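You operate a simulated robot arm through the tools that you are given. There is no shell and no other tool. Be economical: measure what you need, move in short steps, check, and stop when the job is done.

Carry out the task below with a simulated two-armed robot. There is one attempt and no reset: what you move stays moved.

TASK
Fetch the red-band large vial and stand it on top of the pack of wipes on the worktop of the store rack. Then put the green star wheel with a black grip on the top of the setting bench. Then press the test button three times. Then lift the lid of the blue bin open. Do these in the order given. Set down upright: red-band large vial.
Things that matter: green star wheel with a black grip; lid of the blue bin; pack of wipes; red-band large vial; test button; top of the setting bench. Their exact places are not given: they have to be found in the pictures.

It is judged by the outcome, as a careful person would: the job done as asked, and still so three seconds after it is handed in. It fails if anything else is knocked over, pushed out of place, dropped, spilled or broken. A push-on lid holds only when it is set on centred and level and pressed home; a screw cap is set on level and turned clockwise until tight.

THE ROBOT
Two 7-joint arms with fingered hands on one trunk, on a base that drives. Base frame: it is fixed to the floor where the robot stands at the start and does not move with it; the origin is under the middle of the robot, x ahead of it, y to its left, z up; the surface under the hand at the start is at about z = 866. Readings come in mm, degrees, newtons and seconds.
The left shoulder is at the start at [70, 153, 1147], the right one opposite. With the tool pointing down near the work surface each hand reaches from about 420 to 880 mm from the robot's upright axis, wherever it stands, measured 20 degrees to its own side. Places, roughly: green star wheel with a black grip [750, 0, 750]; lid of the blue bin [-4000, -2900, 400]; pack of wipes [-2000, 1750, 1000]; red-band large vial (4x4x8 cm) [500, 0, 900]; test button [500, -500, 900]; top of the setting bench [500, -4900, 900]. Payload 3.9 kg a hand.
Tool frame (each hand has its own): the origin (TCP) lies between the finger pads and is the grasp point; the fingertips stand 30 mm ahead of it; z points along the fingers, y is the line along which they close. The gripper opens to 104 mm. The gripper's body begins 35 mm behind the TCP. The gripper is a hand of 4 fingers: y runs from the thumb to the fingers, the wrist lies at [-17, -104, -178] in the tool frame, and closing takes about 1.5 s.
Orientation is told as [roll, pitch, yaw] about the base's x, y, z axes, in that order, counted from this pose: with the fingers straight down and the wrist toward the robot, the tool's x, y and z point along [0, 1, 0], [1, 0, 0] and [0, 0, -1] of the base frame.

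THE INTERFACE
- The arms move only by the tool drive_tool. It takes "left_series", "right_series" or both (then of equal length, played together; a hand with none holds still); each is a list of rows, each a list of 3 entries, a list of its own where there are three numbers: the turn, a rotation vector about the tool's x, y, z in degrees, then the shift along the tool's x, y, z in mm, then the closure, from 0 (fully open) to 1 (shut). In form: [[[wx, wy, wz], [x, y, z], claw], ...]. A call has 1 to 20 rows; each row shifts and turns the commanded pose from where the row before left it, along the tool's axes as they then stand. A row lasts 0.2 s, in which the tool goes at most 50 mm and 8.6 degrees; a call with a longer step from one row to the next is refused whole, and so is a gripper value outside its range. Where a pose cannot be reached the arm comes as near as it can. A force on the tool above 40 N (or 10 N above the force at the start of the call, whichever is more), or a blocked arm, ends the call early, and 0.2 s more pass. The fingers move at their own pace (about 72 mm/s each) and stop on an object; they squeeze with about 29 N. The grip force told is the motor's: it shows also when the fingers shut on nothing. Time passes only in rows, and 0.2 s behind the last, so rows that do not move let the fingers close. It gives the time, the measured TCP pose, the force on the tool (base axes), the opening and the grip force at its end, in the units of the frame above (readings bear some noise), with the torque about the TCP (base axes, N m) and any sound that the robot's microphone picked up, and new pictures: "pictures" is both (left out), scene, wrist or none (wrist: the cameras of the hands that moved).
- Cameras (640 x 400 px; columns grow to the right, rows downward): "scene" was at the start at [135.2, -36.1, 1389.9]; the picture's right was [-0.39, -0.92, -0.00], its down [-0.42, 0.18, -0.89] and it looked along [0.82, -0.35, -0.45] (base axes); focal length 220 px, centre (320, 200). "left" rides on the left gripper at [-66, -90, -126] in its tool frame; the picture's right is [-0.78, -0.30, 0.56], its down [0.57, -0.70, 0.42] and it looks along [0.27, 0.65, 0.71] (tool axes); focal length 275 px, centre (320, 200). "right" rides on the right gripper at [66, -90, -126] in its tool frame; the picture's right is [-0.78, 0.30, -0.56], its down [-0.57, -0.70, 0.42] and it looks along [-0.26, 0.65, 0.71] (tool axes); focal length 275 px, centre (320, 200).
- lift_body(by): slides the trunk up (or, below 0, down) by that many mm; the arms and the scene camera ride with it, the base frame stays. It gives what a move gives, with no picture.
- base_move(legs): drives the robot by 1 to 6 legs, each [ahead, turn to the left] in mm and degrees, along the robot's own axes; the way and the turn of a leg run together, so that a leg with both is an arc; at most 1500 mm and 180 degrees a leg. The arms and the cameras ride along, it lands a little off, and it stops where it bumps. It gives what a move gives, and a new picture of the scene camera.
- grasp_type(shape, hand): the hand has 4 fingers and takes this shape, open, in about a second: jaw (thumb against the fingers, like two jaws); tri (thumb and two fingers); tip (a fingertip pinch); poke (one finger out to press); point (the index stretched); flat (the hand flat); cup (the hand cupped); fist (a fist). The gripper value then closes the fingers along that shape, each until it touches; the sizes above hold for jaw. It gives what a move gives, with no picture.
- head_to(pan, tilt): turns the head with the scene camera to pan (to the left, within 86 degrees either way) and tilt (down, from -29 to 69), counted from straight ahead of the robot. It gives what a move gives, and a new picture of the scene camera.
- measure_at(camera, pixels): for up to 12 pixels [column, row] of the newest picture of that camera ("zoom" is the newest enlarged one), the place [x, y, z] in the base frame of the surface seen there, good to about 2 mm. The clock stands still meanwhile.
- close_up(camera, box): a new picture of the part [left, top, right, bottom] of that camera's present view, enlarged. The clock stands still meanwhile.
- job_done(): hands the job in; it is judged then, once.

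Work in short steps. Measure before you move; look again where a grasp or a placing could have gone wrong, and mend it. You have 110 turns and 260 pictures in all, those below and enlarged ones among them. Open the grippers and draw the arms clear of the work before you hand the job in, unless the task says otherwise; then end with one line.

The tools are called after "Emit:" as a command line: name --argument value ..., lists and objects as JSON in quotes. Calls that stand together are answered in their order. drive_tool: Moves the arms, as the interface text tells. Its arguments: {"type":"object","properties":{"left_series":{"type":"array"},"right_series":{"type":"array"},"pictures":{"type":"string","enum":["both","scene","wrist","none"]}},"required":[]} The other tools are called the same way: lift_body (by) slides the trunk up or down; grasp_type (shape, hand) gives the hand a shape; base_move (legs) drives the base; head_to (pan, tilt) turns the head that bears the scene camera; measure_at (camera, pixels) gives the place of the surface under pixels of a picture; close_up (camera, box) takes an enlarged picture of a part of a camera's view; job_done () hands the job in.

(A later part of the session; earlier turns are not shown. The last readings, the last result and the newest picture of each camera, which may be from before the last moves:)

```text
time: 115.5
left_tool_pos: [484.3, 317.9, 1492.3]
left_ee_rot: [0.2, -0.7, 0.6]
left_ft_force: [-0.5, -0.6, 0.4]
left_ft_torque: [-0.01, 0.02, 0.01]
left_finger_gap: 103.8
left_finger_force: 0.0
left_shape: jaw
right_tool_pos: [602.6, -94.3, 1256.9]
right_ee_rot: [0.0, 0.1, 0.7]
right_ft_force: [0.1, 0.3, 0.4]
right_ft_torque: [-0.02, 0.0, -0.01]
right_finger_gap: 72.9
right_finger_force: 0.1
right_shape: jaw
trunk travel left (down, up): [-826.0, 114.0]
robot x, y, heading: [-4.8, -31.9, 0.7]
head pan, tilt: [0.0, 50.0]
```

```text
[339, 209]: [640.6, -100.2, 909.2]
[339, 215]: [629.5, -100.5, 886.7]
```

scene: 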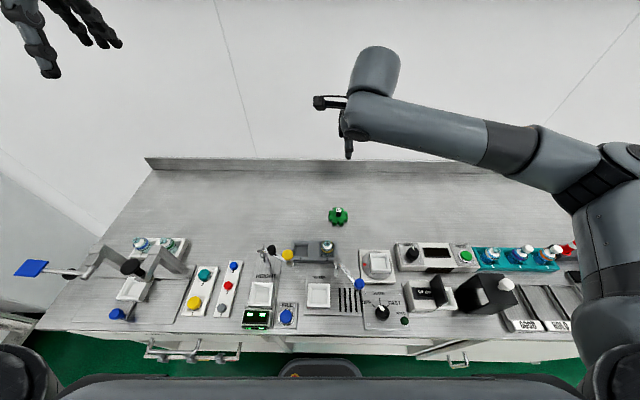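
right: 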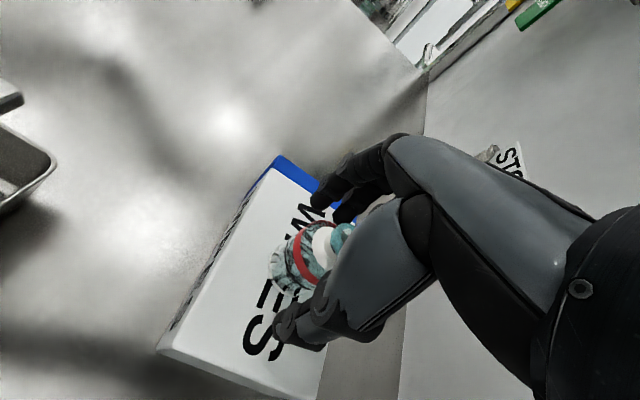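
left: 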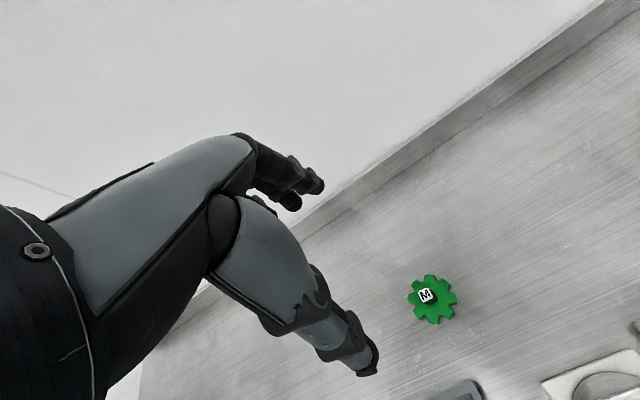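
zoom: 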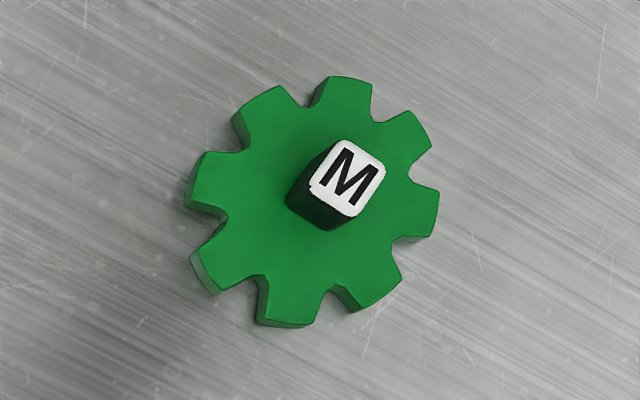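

Emit:
measure_at --camera "zoom" --pixels '[[347, 178], [340, 145], [382, 160], [313, 185], [350, 212], [190, 195], [435, 210], [345, 85], [285, 320], [260, 190], [415, 130], [205, 275]]'

```text
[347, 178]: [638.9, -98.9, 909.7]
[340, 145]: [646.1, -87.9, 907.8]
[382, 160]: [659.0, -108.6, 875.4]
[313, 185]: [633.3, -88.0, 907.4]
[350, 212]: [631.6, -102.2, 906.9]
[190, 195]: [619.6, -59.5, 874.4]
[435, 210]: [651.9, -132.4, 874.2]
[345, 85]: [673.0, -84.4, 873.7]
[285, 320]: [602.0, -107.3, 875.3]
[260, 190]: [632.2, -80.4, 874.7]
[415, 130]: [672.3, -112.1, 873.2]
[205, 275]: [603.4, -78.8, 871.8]
```

Grip block is at (639,-97), top 909, faces aligned with the axes. I move over it and descend to z≈1000, checking the elbow.

Emit:
drive_tool --right_series '[[[0, 0, 0], [-3, 36, 0], 0.3], [[0, 0, 0], [0, 0, 43], 0.3], [[0, 0, 0], [0, 0, 43], 0.3], [[0, 0, 0], [0, 0, 43], 0.3], [[0, 0, 0], [0, 0, 43], 0.3], [[0, 0, 0], [0, 0, 43], 0.3], [[0, 0, 0], [0, 0, 43], 0.3], [[0, 0, 0], [0, 0, 0], 0.3]]' --pictures "both"

```text
time: 117.3
left_tool_pos: [484.4, 317.0, 1491.2]
left_ee_rot: [0.2, -0.7, 0.7]
left_ft_force: [0.7, -0.3, -0.5]
left_ft_torque: [0.02, -0.01, -0.01]
left_finger_gap: 104.2
left_finger_force: 0.0
left_shape: jaw
right_tool_pos: [639.3, -97.1, 998.6]
right_ee_rot: [-0.1, -0.1, 0.8]
right_ft_force: [1.0, 0.2, 0.2]
right_ft_torque: [0.01, 0.01, 0.01]
right_finger_gap: 72.7
right_finger_force: 0.0
right_shape: jaw
trunk travel left (down, up): [-826.0, 114.0]
robot x, y, heading: [-5.8, -30.2, 0.9]
head pan, tilt: [0.0, 50.0]
```

scene: 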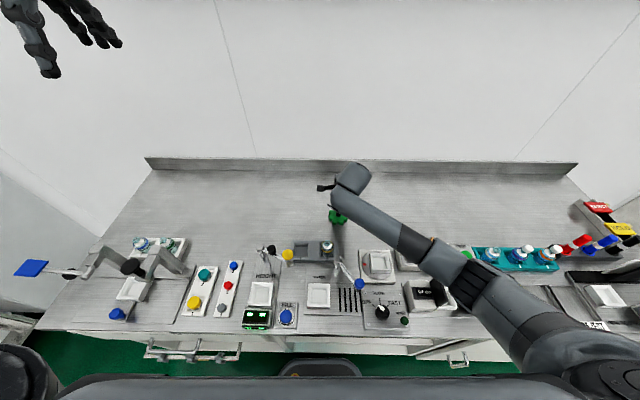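
right: 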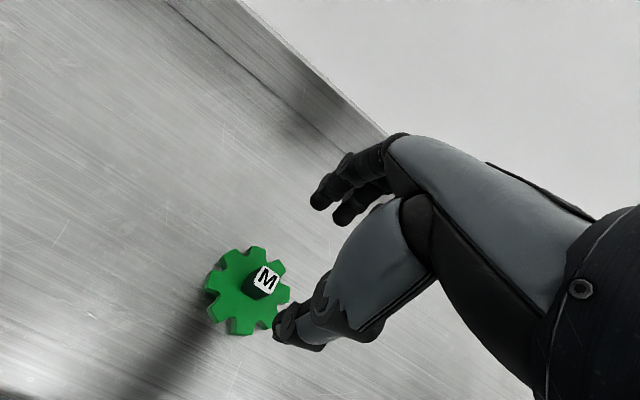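

Arm is getting near straight; I'll lower the rest with the trunk. First I check elbow height.

Emit:
measure_at --camera "scene" --pixels '[[470, 280], [420, 245], [520, 330], [440, 285], [430, 262], [361, 283]]'

Emit:
lift_body --by -60

Emit:
drive_tool --right_series '[[[0, 0, 0], [0, 0, 0], 0.4], [[0, 0, 0], [0, 0, 0], 0.4]]' --pictures "wrist"

```text
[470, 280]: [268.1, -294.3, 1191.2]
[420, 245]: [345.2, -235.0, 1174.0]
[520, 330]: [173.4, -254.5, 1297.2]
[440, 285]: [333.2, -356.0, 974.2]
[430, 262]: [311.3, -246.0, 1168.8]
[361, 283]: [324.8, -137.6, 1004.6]
```

```text
time: 118.3
left_tool_pos: [483.4, 317.3, 1432.3]
left_ee_rot: [0.2, -0.7, 0.7]
left_ft_force: [0.0, -0.3, -0.4]
left_ft_torque: [0.04, 0.0, -0.01]
left_finger_gap: 103.9
left_finger_force: 0.1
left_shape: jaw
right_tool_pos: [638.4, -97.1, 939.6]
right_ee_rot: [-0.2, 0.0, 0.6]
right_ft_force: [-0.5, -0.6, 0.4]
right_ft_torque: [-0.06, -0.04, -0.01]
right_finger_gap: 72.4
right_finger_force: 0.1
right_shape: jaw
trunk travel left (down, up): [-766.0, 174.0]
robot x, y, heading: [-7.9, -30.5, 0.4]
head pan, tilt: [0.0, 50.0]
```

```text
time: 118.9
left_tool_pos: [483.6, 316.7, 1431.6]
left_ee_rot: [0.2, -0.6, 0.6]
left_ft_force: [0.2, 0.3, 0.6]
left_ft_torque: [0.0, -0.02, -0.01]
left_finger_gap: 103.8
left_finger_force: 0.0
left_shape: jaw
right_tool_pos: [637.9, -98.5, 939.0]
right_ee_rot: [-0.1, -0.1, 0.7]
right_ft_force: [-0.5, -0.1, -0.3]
right_ft_torque: [-0.03, 0.02, 0.01]
right_finger_gap: 63.0
right_finger_force: 0.0
right_shape: jaw
trunk travel left (down, up): [-766.0, 174.0]
robot x, y, heading: [-3.9, -35.7, 0.6]
head pan, tilt: [0.0, 50.0]
```

right: 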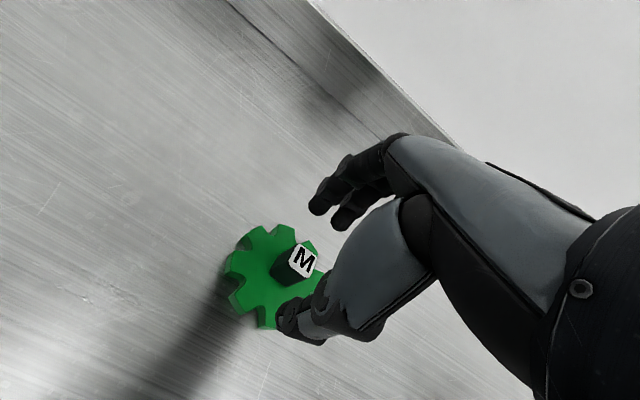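

Aligned. I lower 26 mm more and close on the grip.

Emit:
lift_body --by -26

Emit:
drive_tool --right_series '[[[0, 0, 0], [0, 0, 0], 0.5], [[0, 0, 0], [0, 0, 0], 0.7], [[0, 0, 0], [0, 0, 0], 0.9], [[0, 0, 0], [0, 0, 0], 1], [[0, 0, 0], [0, 0, 0], 1], [[0, 0, 0], [0, 0, 0], 1]]' --pictures "wrist"

```text
time: 119.6
left_tool_pos: [485.2, 317.4, 1406.7]
left_ee_rot: [0.2, -0.8, 0.7]
left_ft_force: [1.5, 1.0, 0.7]
left_ft_torque: [0.0, 0.01, -0.01]
left_finger_gap: 104.0
left_finger_force: 0.1
left_shape: jaw
right_tool_pos: [638.3, -98.6, 912.4]
right_ee_rot: [-0.2, 0.0, 0.7]
right_ft_force: [-0.6, 0.3, -0.5]
right_ft_torque: [0.01, 0.01, -0.01]
right_finger_gap: 62.8
right_finger_force: 0.1
right_shape: jaw
trunk travel left (down, up): [-740.0, 200.0]
robot x, y, heading: [-4.2, -35.2, 0.7]
head pan, tilt: [0.0, 50.0]
```

```text
time: 121.0
left_tool_pos: [484.1, 317.1, 1406.0]
left_ee_rot: [0.3, -0.6, 0.7]
left_ft_force: [0.0, -1.2, -0.3]
left_ft_torque: [-0.01, -0.01, 0.0]
left_finger_gap: 103.9
left_finger_force: 0.0
left_shape: jaw
right_tool_pos: [637.6, -97.3, 914.2]
right_ee_rot: [0.0, 0.0, 0.7]
right_ft_force: [-0.5, -0.2, 0.4]
right_ft_torque: [-0.02, -0.03, 0.01]
right_finger_gap: 15.0
right_finger_force: 29.5
right_shape: jaw
trunk travel left (down, up): [-740.0, 200.0]
robot x, y, heading: [-5.9, -32.0, 0.4]
head pan, tilt: [0.0, 50.0]
```

right: 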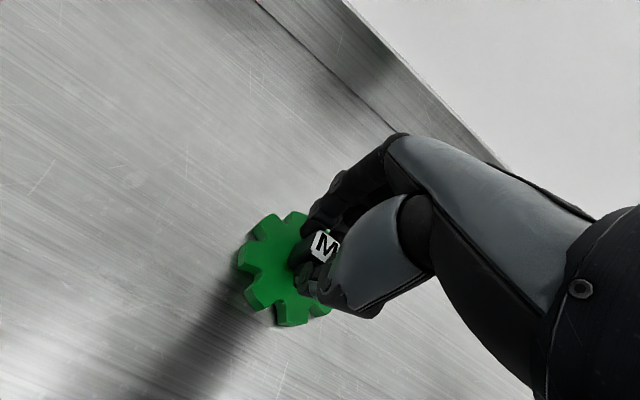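

Gripped (gap 15, 29.5 N). I lift with the trunk and look.

Emit:
lift_body --by 170

Emit:
drive_tool --right_series '[[[0, 0, 0], [0, -20, 0], 1], [[0, 0, 0], [0, -40, -10], 1], [[0, 0, 0], [0, -40, -20], 1], [[0, 0, 0], [0, 0, -30], 1], [[0, 0, 0], [0, 0, 0], 1]]' --pictures "both"

```text
time: 123.0
left_tool_pos: [486.3, 316.4, 1574.7]
left_ee_rot: [0.3, -0.6, 0.7]
left_ft_force: [0.1, -0.1, -0.2]
left_ft_torque: [0.0, 0.02, 0.0]
left_finger_gap: 103.7
left_finger_force: 0.0
left_shape: jaw
right_tool_pos: [639.4, -98.2, 1084.2]
right_ee_rot: [-0.1, 0.2, 0.7]
right_ft_force: [0.5, 0.5, 0.3]
right_ft_torque: [-0.01, 0.0, -0.01]
right_finger_gap: 14.8
right_finger_force: 28.6
right_shape: jaw
trunk travel left (down, up): [-910.0, 30.0]
robot x, y, heading: [-5.5, -30.1, 0.7]
head pan, tilt: [0.0, 50.0]
```

```text
time: 124.2
left_tool_pos: [485.5, 316.9, 1574.8]
left_ee_rot: [0.2, -0.5, 0.7]
left_ft_force: [-0.4, 0.1, -0.3]
left_ft_torque: [0.03, -0.02, -0.02]
left_finger_gap: 104.2
left_finger_force: 0.0
left_shape: jaw
right_tool_pos: [537.2, -99.6, 1142.3]
right_ee_rot: [-0.1, 0.0, 0.7]
right_ft_force: [0.4, 0.3, -0.7]
right_ft_torque: [0.0, -0.01, 0.02]
right_finger_gap: 14.7
right_finger_force: 28.4
right_shape: jaw
trunk travel left (down, up): [-910.0, 30.0]
robot x, y, heading: [-6.3, -33.6, 1.0]
head pan, tilt: [0.0, 50.0]
```

scene: 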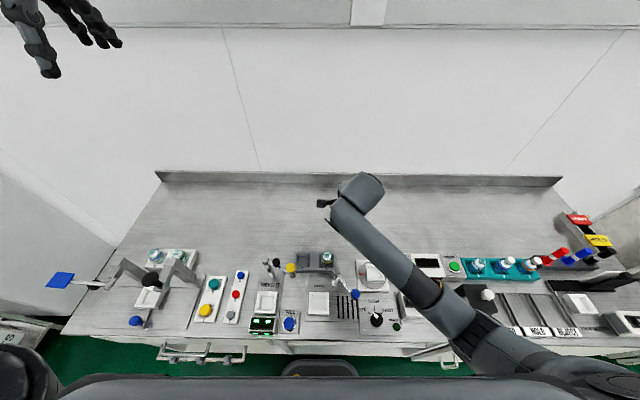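
right: 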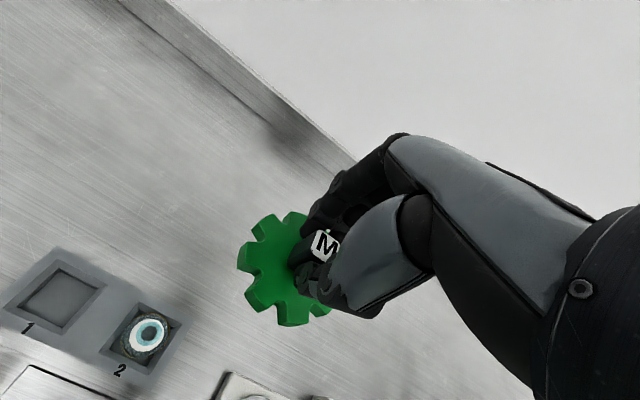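

Wheel is held. I back off and turn right to look toward the setting bench.

Emit:
base_move --legs '[[-700, 0], [0, -90]]'

Emit:
head_to --pan 10 --tilt 15

```text
time: 131.8
left_tool_pos: [-361.0, -527.4, 1576.3]
left_ee_rot: [0.1, -0.7, -88.8]
left_ft_force: [0.1, 0.0, -0.8]
left_ft_torque: [-0.01, 0.0, 0.01]
left_finger_gap: 103.8
left_finger_force: 0.0
left_shape: jaw
right_tool_pos: [-778.7, -582.6, 1142.7]
right_ee_rot: [-0.2, 0.0, -88.8]
right_ft_force: [-0.2, -0.6, -0.7]
right_ft_torque: [0.0, 0.02, -0.02]
right_finger_gap: 14.6
right_finger_force: 29.1
right_shape: jaw
trunk travel left (down, up): [-910.0, 30.0]
robot x, y, heading: [-713.6, -42.1, -88.8]
head pan, tilt: [0.0, 50.0]
```

scene: 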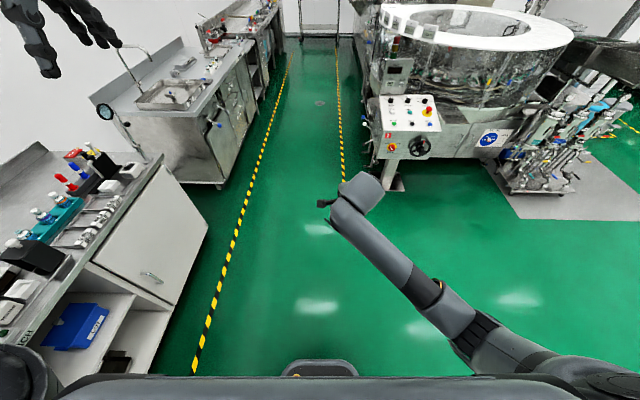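

```text
time: 132.9
left_tool_pos: [-362.0, -527.3, 1576.0]
left_ee_rot: [0.2, -0.6, -88.8]
left_ft_force: [0.6, -0.1, -0.2]
left_ft_torque: [0.0, -0.02, 0.01]
left_finger_gap: 104.0
left_finger_force: 0.1
left_shape: jaw
right_tool_pos: [-778.6, -582.2, 1142.5]
right_ee_rot: [0.0, 0.1, -88.9]
right_ft_force: [0.5, -0.1, -0.7]
right_ft_torque: [0.01, 0.03, 0.04]
right_finger_gap: 14.9
right_finger_force: 29.1
right_shape: jaw
trunk travel left (down, up): [-910.0, 30.0]
robot x, y, heading: [-713.7, -39.7, -88.6]
head pan, tilt: [10.0, 15.0]
```

scene: 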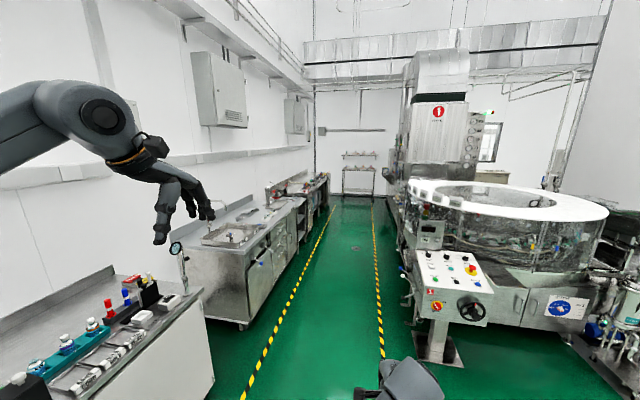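

An aisle leads down along the left benches. I measure the bench fronts, floor lines and machine edge.

Emit:
measure_at --camera "scene" --pixels '[[245, 325], [265, 345], [379, 300], [375, 230], [325, 235], [415, 320], [408, 275], [300, 200], [320, 185], [203, 290], [440, 355], [285, 180]]'

Emit:
close_up --camera "scene" --box '[180, 130, 420, 280]'

```text
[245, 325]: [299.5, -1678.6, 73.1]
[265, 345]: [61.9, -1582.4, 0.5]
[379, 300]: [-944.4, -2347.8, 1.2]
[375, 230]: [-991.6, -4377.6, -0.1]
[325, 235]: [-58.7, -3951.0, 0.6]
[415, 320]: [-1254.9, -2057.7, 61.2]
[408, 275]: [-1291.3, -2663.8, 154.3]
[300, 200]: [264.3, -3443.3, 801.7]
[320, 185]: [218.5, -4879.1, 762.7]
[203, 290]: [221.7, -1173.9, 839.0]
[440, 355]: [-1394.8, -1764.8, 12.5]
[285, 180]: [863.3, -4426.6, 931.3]
```

```text
2.67 times, centred on (300, 205) of scene
```

zoom: 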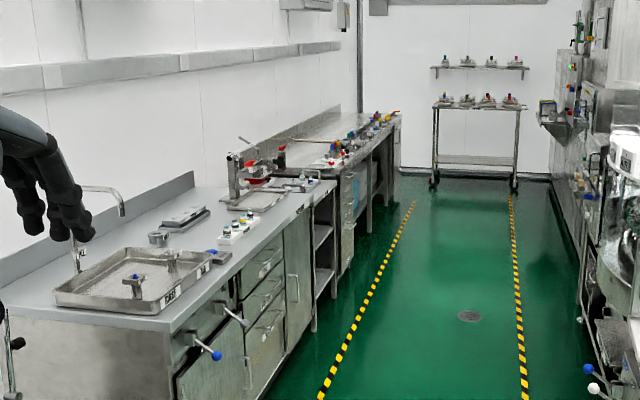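

The aisle (x≈0…−970) is clear. I drive down it toward y≈−4550, then face the bench.

Emit:
base_move --legs '[[0, 1.5], [1500, 0], [1500, 0]]'

Emit:
base_move --legs '[[1400, 0], [0, 87]]'

Emit:
head_to --pan 0 --tilt 35

```text
time: 147.7
left_tool_pos: [-188.2, -3518.0, 1575.2]
left_ee_rot: [0.2, -0.7, -87.2]
left_ft_force: [0.1, -0.8, -0.2]
left_ft_torque: [-0.02, -0.02, 0.0]
left_finger_gap: 104.0
left_finger_force: 0.1
left_shape: jaw
right_tool_pos: [-603.5, -3586.9, 1142.8]
right_ee_rot: [0.0, 0.0, -87.2]
right_ft_force: [0.4, 0.1, -0.9]
right_ft_torque: [0.01, 0.01, 0.01]
right_finger_gap: 14.7
right_finger_force: 29.2
right_shape: jaw
trunk travel left (down, up): [-910.0, 30.0]
robot x, y, heading: [-556.6, -3042.6, -87.2]
head pan, tilt: [10.0, 15.0]
```

scene: 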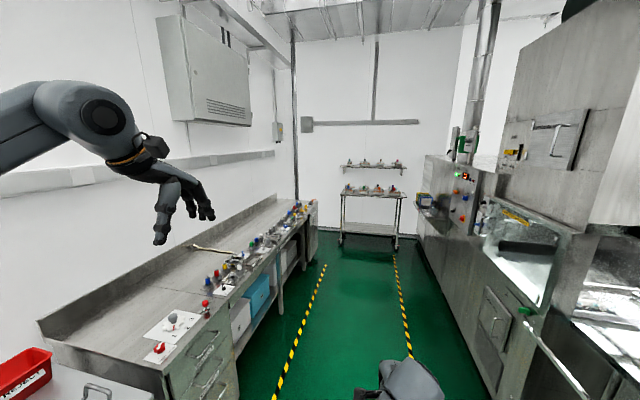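

```text
time: 158.4
left_tool_pos: [-2.5, -4094.7, 1576.3]
left_ee_rot: [0.3, -0.7, -0.4]
left_ft_force: [0.2, -0.8, 0.0]
left_ft_torque: [0.0, 0.0, 0.03]
left_finger_gap: 103.9
left_finger_force: 0.1
left_shape: jaw
right_tool_pos: [40.6, -4512.7, 1141.7]
right_ee_rot: [0.0, 0.1, -0.5]
right_ft_force: [-0.3, 0.8, -0.7]
right_ft_torque: [0.01, 0.02, 0.02]
right_finger_gap: 14.6
right_finger_force: 28.5
right_shape: jaw
trunk travel left (down, up): [-910.0, 30.0]
robot x, y, heading: [-500.3, -4433.9, -0.4]
head pan, tilt: [10.0, 15.0]
```

scene: 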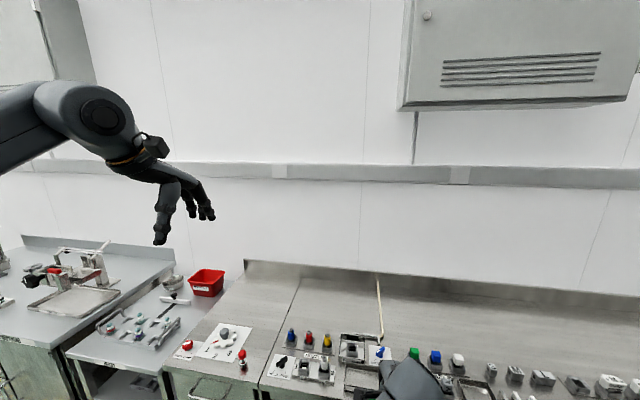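

```text
time: 159.2
left_tool_pos: [-3.3, -4092.6, 1575.1]
left_ee_rot: [0.3, -0.6, -0.5]
left_ft_force: [0.7, -0.2, 0.1]
left_ft_torque: [-0.01, -0.02, 0.0]
left_finger_gap: 103.9
left_finger_force: 0.0
left_shape: jaw
right_tool_pos: [41.4, -4512.3, 1142.5]
right_ee_rot: [-0.1, 0.1, -0.5]
right_ft_force: [-0.3, 1.2, 0.2]
right_ft_torque: [-0.03, 0.02, 0.02]
right_finger_gap: 14.7
right_finger_force: 28.4
right_shape: jaw
trunk travel left (down, up): [-910.0, 30.0]
robot x, y, heading: [-499.8, -4436.1, -0.4]
head pan, tilt: [0.0, 35.0]
```

scene: 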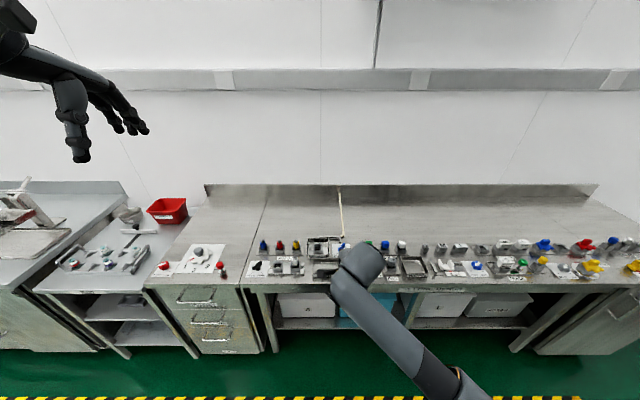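

This bench covers (500,-4900). I enlarge for labels and measure free areas at the back.

Emit:
close_up --camera "scene" --box '[140, 170, 420, 345]'

Emit:
close_up --camera "scene" --box '[380, 170, 640, 340]'

Emit:
measure_at --camera "scene" --pixels '[[300, 215], [300, 232], [400, 220], [325, 236], [280, 235], [245, 230], [345, 215], [265, 290], [200, 230], [300, 205], [205, 275], [480, 215]]'

```text
2.29 times, centred on (280, 258) of scene
```

zoom: 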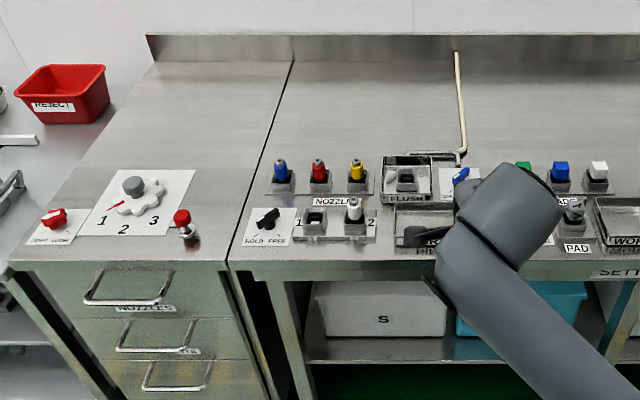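

```text
2.35 times, centred on (510, 255) of scene
```

zoom: 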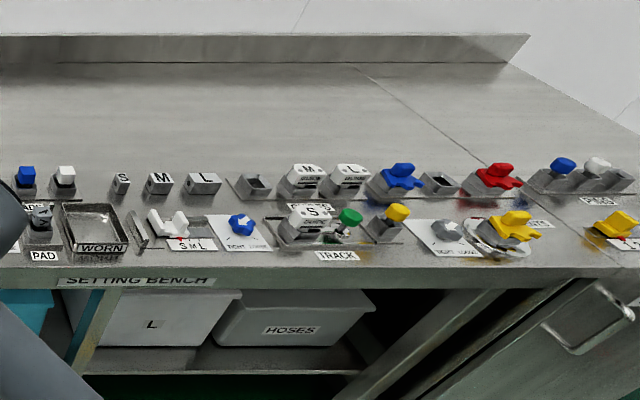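

```text
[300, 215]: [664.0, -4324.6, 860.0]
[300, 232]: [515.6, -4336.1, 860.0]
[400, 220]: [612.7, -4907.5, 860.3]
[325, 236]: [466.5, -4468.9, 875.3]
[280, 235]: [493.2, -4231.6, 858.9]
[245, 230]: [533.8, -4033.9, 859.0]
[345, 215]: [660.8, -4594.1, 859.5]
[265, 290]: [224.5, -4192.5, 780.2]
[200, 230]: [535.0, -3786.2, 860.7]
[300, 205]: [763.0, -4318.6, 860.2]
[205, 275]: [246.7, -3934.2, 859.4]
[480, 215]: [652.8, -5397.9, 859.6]
```

"SETTING BENCH" label confirms it. I'll set the wheel at about (640,−4910,860), a free area behind the fittings; I drive into position.

Emit:
base_move --legs '[[0, -39], [620, 0], [0, 39.4]]'

Emit:
head_to --pan 0 --tilt 50

```text
time: 166.4
left_tool_pos: [473.3, -4510.6, 1576.2]
left_ee_rot: [0.2, -0.7, -2.3]
left_ft_force: [-0.1, 0.3, -0.3]
left_ft_torque: [-0.02, 0.01, -0.01]
left_finger_gap: 103.8
left_finger_force: 0.0
left_shape: jaw
right_tool_pos: [505.4, -4929.9, 1142.6]
right_ee_rot: [0.0, 0.1, -2.3]
right_ft_force: [-0.2, -0.1, -0.7]
right_ft_torque: [0.0, 0.0, -0.01]
right_finger_gap: 14.6
right_finger_force: 28.9
right_shape: jaw
trunk travel left (down, up): [-910.0, 30.0]
robot x, y, heading: [-36.8, -4833.0, -2.4]
head pan, tilt: [0.0, 35.0]
```

scene: 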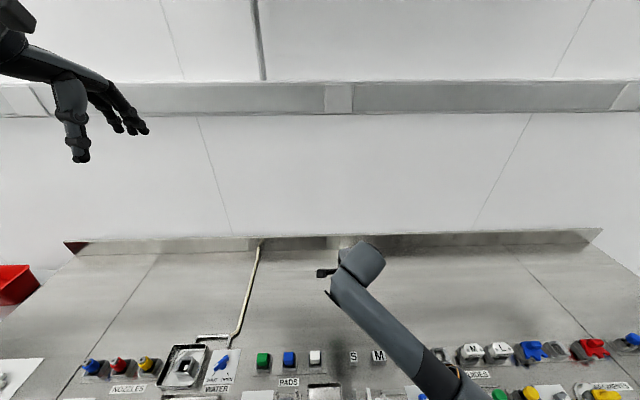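

```text
time: 167.1
left_tool_pos: [473.5, -4509.5, 1575.8]
left_ee_rot: [0.1, -0.6, -2.4]
left_ft_force: [-1.0, -0.9, 0.3]
left_ft_torque: [0.01, 0.0, -0.02]
left_finger_gap: 103.9
left_finger_force: 0.1
left_shape: jaw
right_tool_pos: [504.9, -4928.8, 1141.3]
right_ee_rot: [-0.1, 0.1, -2.2]
right_ft_force: [0.3, 0.0, -0.7]
right_ft_torque: [0.0, -0.03, 0.0]
right_finger_gap: 14.7
right_finger_force: 29.6
right_shape: jaw
trunk travel left (down, up): [-910.0, 30.0]
robot x, y, heading: [-34.3, -4835.6, -2.1]
head pan, tilt: [0.0, 50.0]
```

scene: 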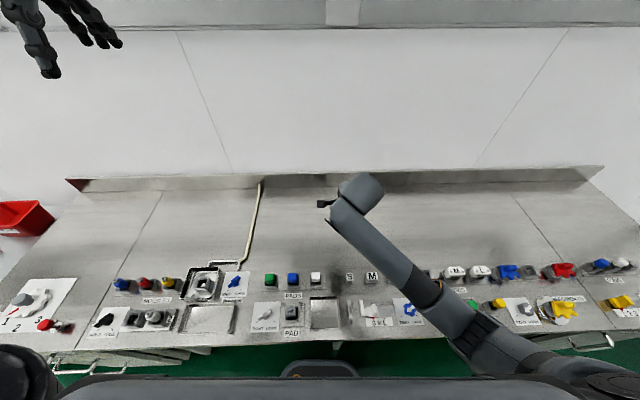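

I extend to x≈618 at z≈1084, then lower with the trunk.

Emit:
measure_at --camera "scene" --pixels '[[316, 272], [350, 272], [372, 270], [330, 240], [390, 225], [360, 225], [293, 275]]'

Emit:
drive_tool --right_series '[[[0, 0, 0], [0, 40, 0], 1], [[0, 0, 0], [0, 40, 20], 1], [[0, 0, 0], [0, 32, 20], 1], [[0, 0, 0], [0, 0, 18], 1], [[0, 0, 0], [0, 0, 0], 1]]' --pictures "none"

Emit:
lift_body --by -120

Emit:
drive_tool --right_series '[[[0, 0, 0], [0, 0, 0], 1]]' --pictures "both"

```text
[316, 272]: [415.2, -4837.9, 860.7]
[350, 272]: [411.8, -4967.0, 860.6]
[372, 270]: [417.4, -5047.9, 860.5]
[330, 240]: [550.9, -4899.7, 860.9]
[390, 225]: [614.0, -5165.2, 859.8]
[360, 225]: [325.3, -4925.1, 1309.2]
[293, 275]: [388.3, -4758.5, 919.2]
```

```text
time: 168.3
left_tool_pos: [473.6, -4509.7, 1575.1]
left_ee_rot: [0.2, -0.6, -2.3]
left_ft_force: [-0.2, 0.4, -1.0]
left_ft_torque: [0.0, -0.01, -0.04]
left_finger_gap: 104.0
left_finger_force: 0.2
left_shape: jaw
right_tool_pos: [615.3, -4932.3, 1083.0]
right_ee_rot: [-0.1, 0.0, -2.3]
right_ft_force: [-0.1, 0.0, -0.5]
right_ft_torque: [0.0, 0.0, 0.01]
right_finger_gap: 14.5
right_finger_force: 28.9
right_shape: jaw
trunk travel left (down, up): [-910.0, 30.0]
robot x, y, heading: [-34.1, -4832.5, -2.2]
head pan, tilt: [0.0, 50.0]
```

```text
time: 169.8
left_tool_pos: [473.9, -4510.0, 1455.2]
left_ee_rot: [0.0, -0.5, -2.3]
left_ft_force: [-0.7, -0.1, 0.4]
left_ft_torque: [-0.01, 0.05, -0.01]
left_finger_gap: 103.9
left_finger_force: 0.1
left_shape: jaw
right_tool_pos: [614.3, -4930.8, 964.1]
right_ee_rot: [-0.1, 0.1, -2.3]
right_ft_force: [0.3, -0.2, -0.7]
right_ft_torque: [-0.01, 0.01, 0.04]
right_finger_gap: 14.6
right_finger_force: 29.2
right_shape: jaw
trunk travel left (down, up): [-790.0, 150.0]
robot x, y, heading: [-33.1, -4834.4, -2.1]
head pan, tilt: [0.0, 50.0]
```

```text
time: 170.2
left_tool_pos: [474.6, -4509.9, 1457.0]
left_ee_rot: [0.0, -0.5, -2.3]
left_ft_force: [-0.8, 0.2, 0.6]
left_ft_torque: [-0.01, 0.03, 0.03]
left_finger_gap: 104.0
left_finger_force: 0.1
left_shape: jaw
right_tool_pos: [615.0, -4931.6, 962.2]
right_ee_rot: [-0.1, 0.1, -2.2]
right_ft_force: [0.7, 1.0, -0.7]
right_ft_torque: [0.01, 0.0, -0.02]
right_finger_gap: 14.6
right_finger_force: 28.8
right_shape: jaw
trunk travel left (down, up): [-790.0, 150.0]
robot x, y, heading: [-31.0, -4834.4, -2.5]
head pan, tilt: [0.0, 50.0]
```

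scene: 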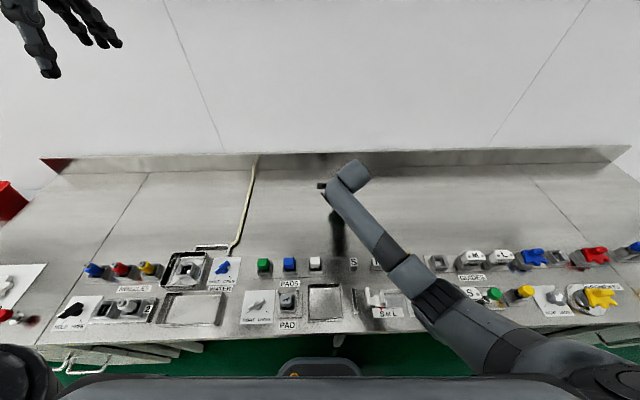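
right: 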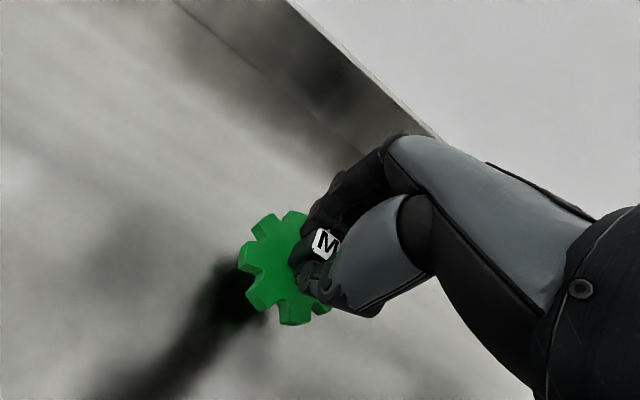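

Area below is clear. I lower 42 mm by trunk and then the last mm by the arm.

Emit:
lift_body --by -43

Emit:
drive_tool --right_series '[[[0, 0, 0], [0, 0, 2], 1], [[0, 0, 0], [0, 0, 1], 1], [[0, 0, 0], [0, 0, 0], 1]]' --pictures "none"

Emit:
drive_tool --right_series '[[[0, 0, 0], [0, 0, 1], 1], [[0, 0, 0], [0, 0, 1], 1], [[0, 0, 0], [0, 0, 0], 1]]' --pictures "wrist"

```text
time: 171.1
left_tool_pos: [473.2, -4510.7, 1413.0]
left_ee_rot: [0.3, -0.7, -2.3]
left_ft_force: [0.6, -0.3, 0.4]
left_ft_torque: [0.03, 0.0, -0.01]
left_finger_gap: 103.9
left_finger_force: 0.1
left_shape: jaw
right_tool_pos: [613.5, -4931.9, 921.1]
right_ee_rot: [-0.1, 0.1, -2.3]
right_ft_force: [-0.4, -0.4, -0.8]
right_ft_torque: [0.01, 0.01, 0.02]
right_finger_gap: 14.7
right_finger_force: 29.4
right_shape: jaw
trunk travel left (down, up): [-747.0, 193.0]
robot x, y, heading: [-33.8, -4835.8, -2.1]
head pan, tilt: [0.0, 50.0]
```

```text
time: 171.9
left_tool_pos: [474.2, -4509.9, 1412.3]
left_ee_rot: [0.2, -0.6, -2.3]
left_ft_force: [-0.2, 0.2, -0.3]
left_ft_torque: [0.01, 0.0, 0.02]
left_finger_gap: 103.9
left_finger_force: 0.0
left_shape: jaw
right_tool_pos: [616.1, -4931.7, 917.1]
right_ee_rot: [-0.1, 0.1, -2.3]
right_ft_force: [0.0, 0.4, -1.1]
right_ft_torque: [0.0, -0.01, 0.0]
right_finger_gap: 14.7
right_finger_force: 29.0
right_shape: jaw
trunk travel left (down, up): [-747.0, 193.0]
robot x, y, heading: [-35.2, -4836.8, -2.2]
head pan, tilt: [0.0, 50.0]
```

```text
time: 172.7
left_tool_pos: [474.5, -4510.2, 1412.9]
left_ee_rot: [0.2, -0.6, -2.3]
left_ft_force: [0.4, 0.5, 0.4]
left_ft_torque: [-0.05, -0.03, -0.02]
left_finger_gap: 103.8
left_finger_force: 0.0
left_shape: jaw
right_tool_pos: [616.2, -4931.7, 914.6]
right_ee_rot: [-0.1, 0.1, -2.3]
right_ft_force: [-0.1, 0.6, -0.3]
right_ft_torque: [0.01, -0.04, 0.0]
right_finger_gap: 14.6
right_finger_force: 28.8
right_shape: jaw
trunk travel left (down, up): [-747.0, 193.0]
robot x, y, heading: [-29.6, -4836.3, -2.2]
head pan, tilt: [0.0, 50.0]
```

right: 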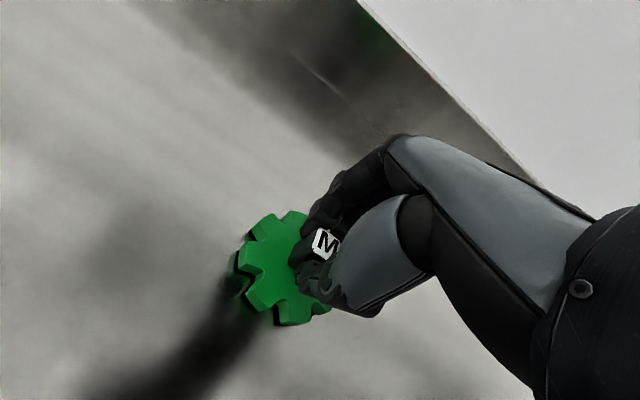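

Emit:
drive_tool --right_series '[[[0, 0, 0], [0, 0, 1], 1], [[0, 0, 0], [0, 0, 1], 1], [[0, 0, 0], [0, 0, 0], 1]]' --pictures "none"

```text
time: 173.5
left_tool_pos: [473.4, -4510.1, 1412.6]
left_ee_rot: [0.1, -0.6, -2.4]
left_ft_force: [0.0, 0.7, 0.3]
left_ft_torque: [0.01, 0.0, -0.02]
left_finger_gap: 104.0
left_finger_force: 0.0
left_shape: jaw
right_tool_pos: [615.3, -4932.4, 914.3]
right_ee_rot: [0.1, 0.0, -2.2]
right_ft_force: [-0.2, -0.3, 0.9]
right_ft_torque: [-0.01, -0.07, -0.01]
right_finger_gap: 14.8
right_finger_force: 29.1
right_shape: jaw
trunk travel left (down, up): [-747.0, 193.0]
robot x, y, heading: [-32.7, -4835.9, -2.1]
head pan, tilt: [0.0, 50.0]
```

Contact is just beginning; one more mm, then check the force.

Emit:
drive_tool --right_series '[[[0, 0, 0], [0, 0, 1], 1], [[0, 0, 0], [0, 0, 0.7], 1], [[0, 0, 0], [0, 0, 0], 1]]' --pictures "none"

```text
time: 174.3
left_tool_pos: [473.4, -4509.3, 1413.1]
left_ee_rot: [0.0, -0.6, -2.3]
left_ft_force: [-0.9, 0.0, 0.0]
left_ft_torque: [0.03, -0.02, 0.01]
left_finger_gap: 104.0
left_finger_force: 0.1
left_shape: jaw
right_tool_pos: [615.5, -4932.8, 912.4]
right_ee_rot: [0.0, 0.0, -2.3]
right_ft_force: [-0.6, 0.1, 5.0]
right_ft_torque: [-0.03, -0.16, -0.01]
right_finger_gap: 14.9
right_finger_force: 29.5
right_shape: jaw
trunk travel left (down, up): [-747.0, 193.0]
robot x, y, heading: [-32.3, -4832.8, -2.4]
head pan, tilt: [0.0, 50.0]
```

Contact at 5 N. I open the fingers gradually and raise with the trunk.

Emit:
drive_tool --right_series '[[[0, 0, 0], [0, 0, 0], 0.8], [[0, 0, 0], [0, 0, 0], 0.7], [[0, 0, 0], [0, 0, 0], 0.6], [[0, 0, 0], [0, 0, 0], 0.5], [[0, 0, 0], [0, 0, 0], 0.4], [[0, 0, 0], [0, 0, 0], 0.4]]' --pictures "wrist"

Emit:
lift_body --by 170

Emit:
drive_tool --right_series '[[[0, 0, 0], [0, -20, 0], 0.3], [[0, 0, 0], [0, -40, -20], 0.3], [[0, 0, 0], [0, -40, -20], 0.3], [[0, 0, 0], [0, -20, -20], 0.3], [[0, 0, 0], [0, 0, 0], 0.3]]' --pictures "both"

```text
time: 175.7
left_tool_pos: [471.9, -4509.5, 1414.0]
left_ee_rot: [0.2, -0.6, -2.3]
left_ft_force: [-0.7, 0.0, 0.0]
left_ft_torque: [0.04, -0.03, 0.03]
left_finger_gap: 103.9
left_finger_force: 0.0
left_shape: jaw
right_tool_pos: [615.3, -4932.1, 911.2]
right_ee_rot: [-0.2, 0.0, -2.2]
right_ft_force: [-0.2, -0.3, 0.3]
right_ft_torque: [0.0, 0.0, -0.03]
right_finger_gap: 62.0
right_finger_force: 0.1
right_shape: jaw
trunk travel left (down, up): [-747.0, 193.0]
robot x, y, heading: [-31.7, -4832.8, -2.1]
head pan, tilt: [0.0, 50.0]
```

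right: 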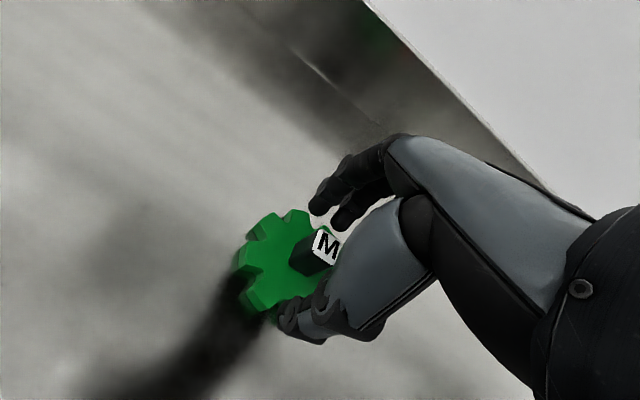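

```text
time: 177.6
left_tool_pos: [473.5, -4509.5, 1582.6]
left_ee_rot: [0.1, -0.6, -2.3]
left_ft_force: [0.2, 0.0, 0.5]
left_ft_torque: [0.02, 0.0, -0.02]
left_finger_gap: 103.9
left_finger_force: 0.1
left_shape: jaw
right_tool_pos: [615.4, -4932.4, 1080.3]
right_ee_rot: [-0.1, 0.1, -2.2]
right_ft_force: [-0.3, -0.7, 0.0]
right_ft_torque: [-0.03, 0.0, 0.01]
right_finger_gap: 62.0
right_finger_force: 0.0
right_shape: jaw
trunk travel left (down, up): [-917.0, 23.0]
robot x, y, heading: [-34.8, -4827.6, -2.1]
head pan, tilt: [0.0, 50.0]
```

```text
time: 178.8
left_tool_pos: [475.0, -4510.1, 1582.9]
left_ee_rot: [0.1, -0.6, -2.3]
left_ft_force: [-1.3, 0.1, -0.5]
left_ft_torque: [0.02, -0.03, -0.01]
left_finger_gap: 103.8
left_finger_force: 0.0
left_shape: jaw
right_tool_pos: [494.4, -4927.6, 1143.2]
right_ee_rot: [0.0, 0.0, -2.3]
right_ft_force: [-0.2, 0.1, 0.3]
right_ft_torque: [-0.01, 0.02, 0.02]
right_finger_gap: 72.6
right_finger_force: 0.0
right_shape: jaw
trunk travel left (down, up): [-917.0, 23.0]
robot x, y, heading: [-35.8, -4834.7, -2.3]
head pan, tilt: [0.0, 50.0]
```

scene: 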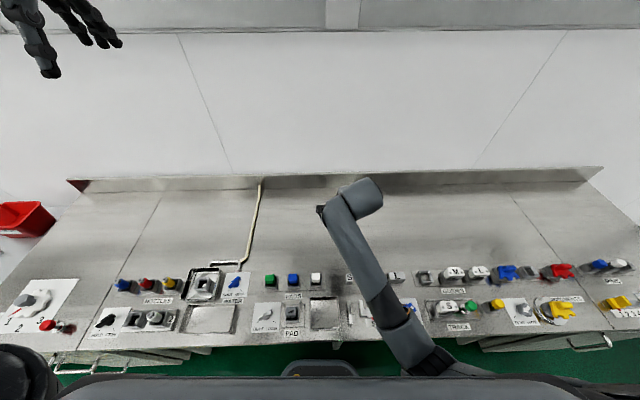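
right: 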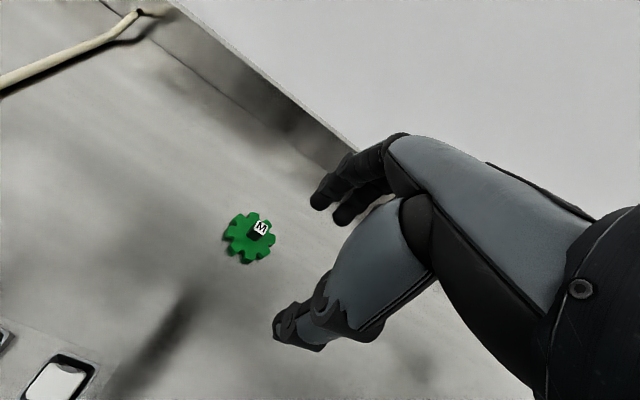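

Wheel lies flat on the setting bench. I drive back to the first bench for the test button.

Emit:
base_move --legs '[[-550, 0], [0, 92.3]]'

Emit:
base_move --legs '[[1480, 0], [1480, 0], [1000, 0]]'

```text
time: 185.9
left_tool_pos: [-928.2, -4314.1, 1582.6]
left_ee_rot: [0.2, -0.7, 89.2]
left_ft_force: [0.0, -1.1, 0.6]
left_ft_torque: [0.01, -0.01, 0.02]
left_finger_gap: 103.9
left_finger_force: 0.0
left_shape: jaw
right_tool_pos: [-511.9, -4281.9, 1142.4]
right_ee_rot: [-0.1, 0.1, 89.3]
right_ft_force: [-0.9, -0.1, 0.2]
right_ft_torque: [-0.01, -0.01, -0.02]
right_finger_gap: 72.3
right_finger_force: 0.0
right_shape: jaw
trunk travel left (down, up): [-917.0, 23.0]
robot x, y, heading: [-592.3, -4812.5, 89.3]
head pan, tilt: [0.0, 50.0]
```

scene: 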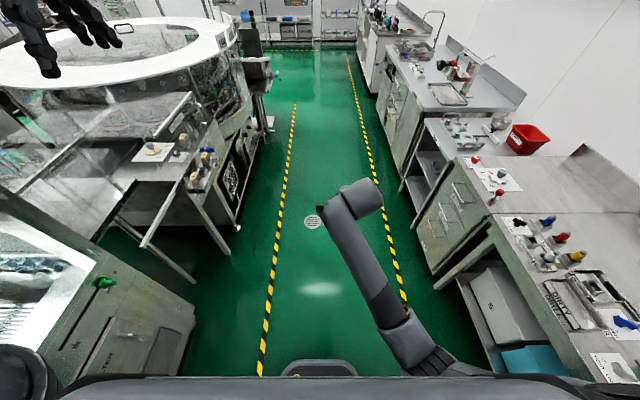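

```text
time: 204.8
left_tool_pos: [-994.8, -404.7, 1584.2]
left_ee_rot: [0.1, -0.7, 90.8]
left_ft_force: [-0.4, -0.2, -1.1]
left_ft_torque: [0.02, -0.01, -0.01]
left_finger_gap: 103.8
left_finger_force: 0.0
left_shape: jaw
right_tool_pos: [-577.2, -360.4, 1142.7]
right_ee_rot: [-0.2, 0.0, 90.8]
right_ft_force: [0.0, 0.7, -0.2]
right_ft_torque: [0.0, 0.04, 0.01]
right_finger_gap: 72.6
right_finger_force: 0.0
right_shape: jaw
trunk travel left (down, up): [-917.0, 23.0]
robot x, y, heading: [-641.4, -889.5, 90.7]
head pan, tilt: [0.0, 50.0]
```

scene: 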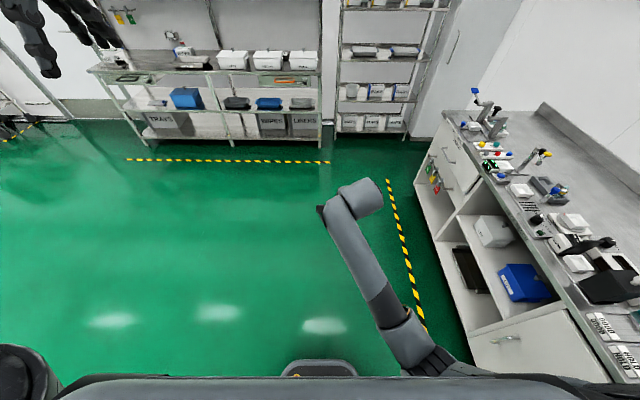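

I continue to y≈−390, turn to face the bench and look for the TEST button.

Emit:
base_move --legs '[[490, 0], [0, -91], [300, 0]]'

Emit:
close_up --camera "scene" --box '[250, 120, 510, 290]'

```text
time: 213.2
left_tool_pos: [144.3, -67.4, 1584.4]
left_ee_rot: [0.2, -0.8, -0.8]
left_ft_force: [-0.8, 1.3, 0.3]
left_ft_torque: [-0.02, -0.03, -0.01]
left_finger_gap: 103.9
left_finger_force: 0.0
left_shape: jaw
right_tool_pos: [177.5, -484.2, 1144.8]
right_ee_rot: [-0.1, 0.0, -0.7]
right_ft_force: [0.2, -0.2, 0.0]
right_ft_torque: [0.0, 0.0, 0.0]
right_finger_gap: 72.5
right_finger_force: 0.1
right_shape: jaw
trunk travel left (down, up): [-917.0, 23.0]
robot x, y, heading: [-350.8, -406.8, -0.8]
head pan, tilt: [0.0, 50.0]
```

scene: 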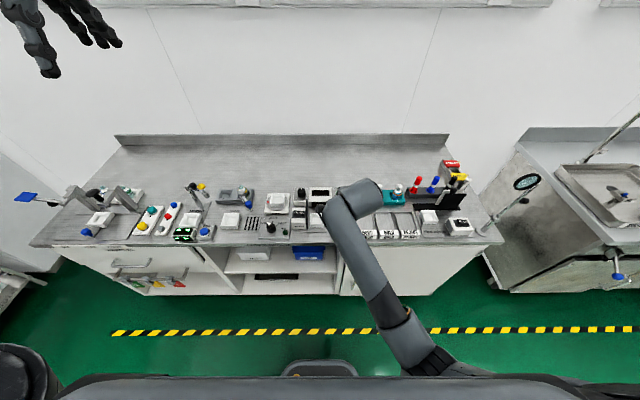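

```text
2.35 times, centred on (380, 205) of scene
```

zoom: 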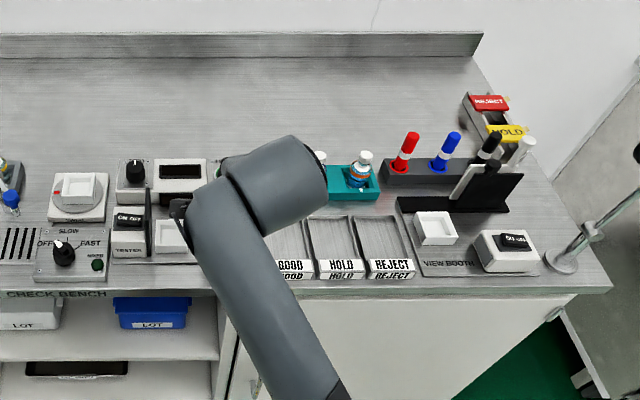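

I drive forward to working distance, then use the wrist camera to locate the button.

Emit:
base_move --legs '[[325, 0.8]]'

Emit:
close_up --camera "right" --box '[0, 0, 639, 399]'

```text
time: 215.4
left_tool_pos: [464.3, -63.4, 1583.9]
left_ee_rot: [0.1, -0.7, -0.1]
left_ft_force: [0.1, 0.4, -0.5]
left_ft_torque: [0.0, -0.03, -0.04]
left_finger_gap: 104.0
left_finger_force: 0.0
left_shape: jaw
right_tool_pos: [502.9, -479.3, 1143.9]
right_ee_rot: [-0.1, -0.1, 0.0]
right_ft_force: [0.6, 0.0, -0.6]
right_ft_torque: [0.0, -0.01, -0.01]
right_finger_gap: 72.1
right_finger_force: 0.0
right_shape: jaw
trunk travel left (down, up): [-917.0, 23.0]
robot x, y, heading: [-25.4, -404.0, -0.1]
head pan, tilt: [0.0, 50.0]
```

scene: 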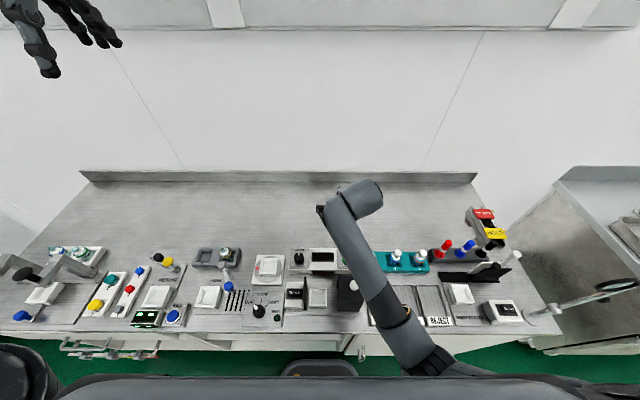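

```text
1.00 times, centred on (320, 200) of right (not enlarged: the box is as wide or as high as the picture)
```

zoom: 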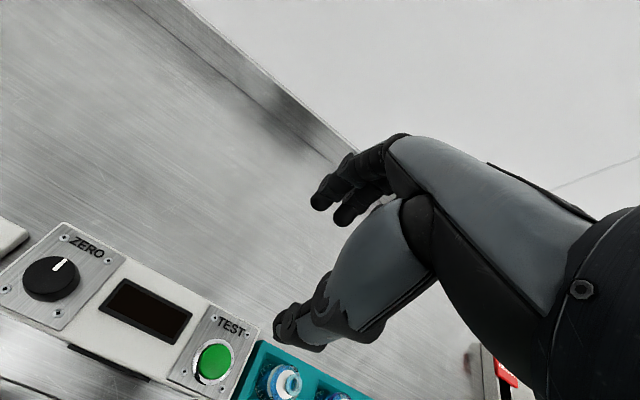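

Button seen at (215,360). I measure it, and take poke shape.

Emit:
measure_at --camera "zoom" --pixels '[[215, 362], [228, 350], [200, 372], [215, 340], [240, 330], [275, 385], [295, 380]]'

Emit:
measure_at --camera "scene" --pixels '[[347, 283], [355, 285], [345, 275], [397, 253], [300, 258]]'

Emit:
grasp_type --hand "right" --shape "poke"

```text
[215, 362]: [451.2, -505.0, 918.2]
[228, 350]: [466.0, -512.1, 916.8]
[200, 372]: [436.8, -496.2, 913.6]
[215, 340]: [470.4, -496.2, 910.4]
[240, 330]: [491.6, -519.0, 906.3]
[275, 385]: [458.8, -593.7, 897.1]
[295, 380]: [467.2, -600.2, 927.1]
```

```text
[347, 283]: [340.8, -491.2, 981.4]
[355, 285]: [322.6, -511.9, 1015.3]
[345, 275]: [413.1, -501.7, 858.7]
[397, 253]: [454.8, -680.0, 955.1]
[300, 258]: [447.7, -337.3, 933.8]
```

```text
time: 216.3
left_tool_pos: [469.3, -64.2, 1582.3]
left_ee_rot: [0.1, -0.6, -0.1]
left_ft_force: [0.2, -0.2, -0.2]
left_ft_torque: [0.01, 0.0, -0.01]
left_finger_gap: 103.7
left_finger_force: 0.0
left_shape: jaw
right_tool_pos: [505.8, -479.4, 1142.1]
right_ee_rot: [-0.1, 0.2, 0.0]
right_ft_force: [0.3, 0.1, 0.2]
right_ft_torque: [-0.01, 0.0, -0.03]
right_finger_gap: 0.1
right_finger_force: 0.0
right_shape: poke
trunk travel left (down, up): [-917.0, 23.0]
robot x, y, heading: [-26.1, -406.9, -0.0]
head pan, tilt: [0.0, 50.0]
```

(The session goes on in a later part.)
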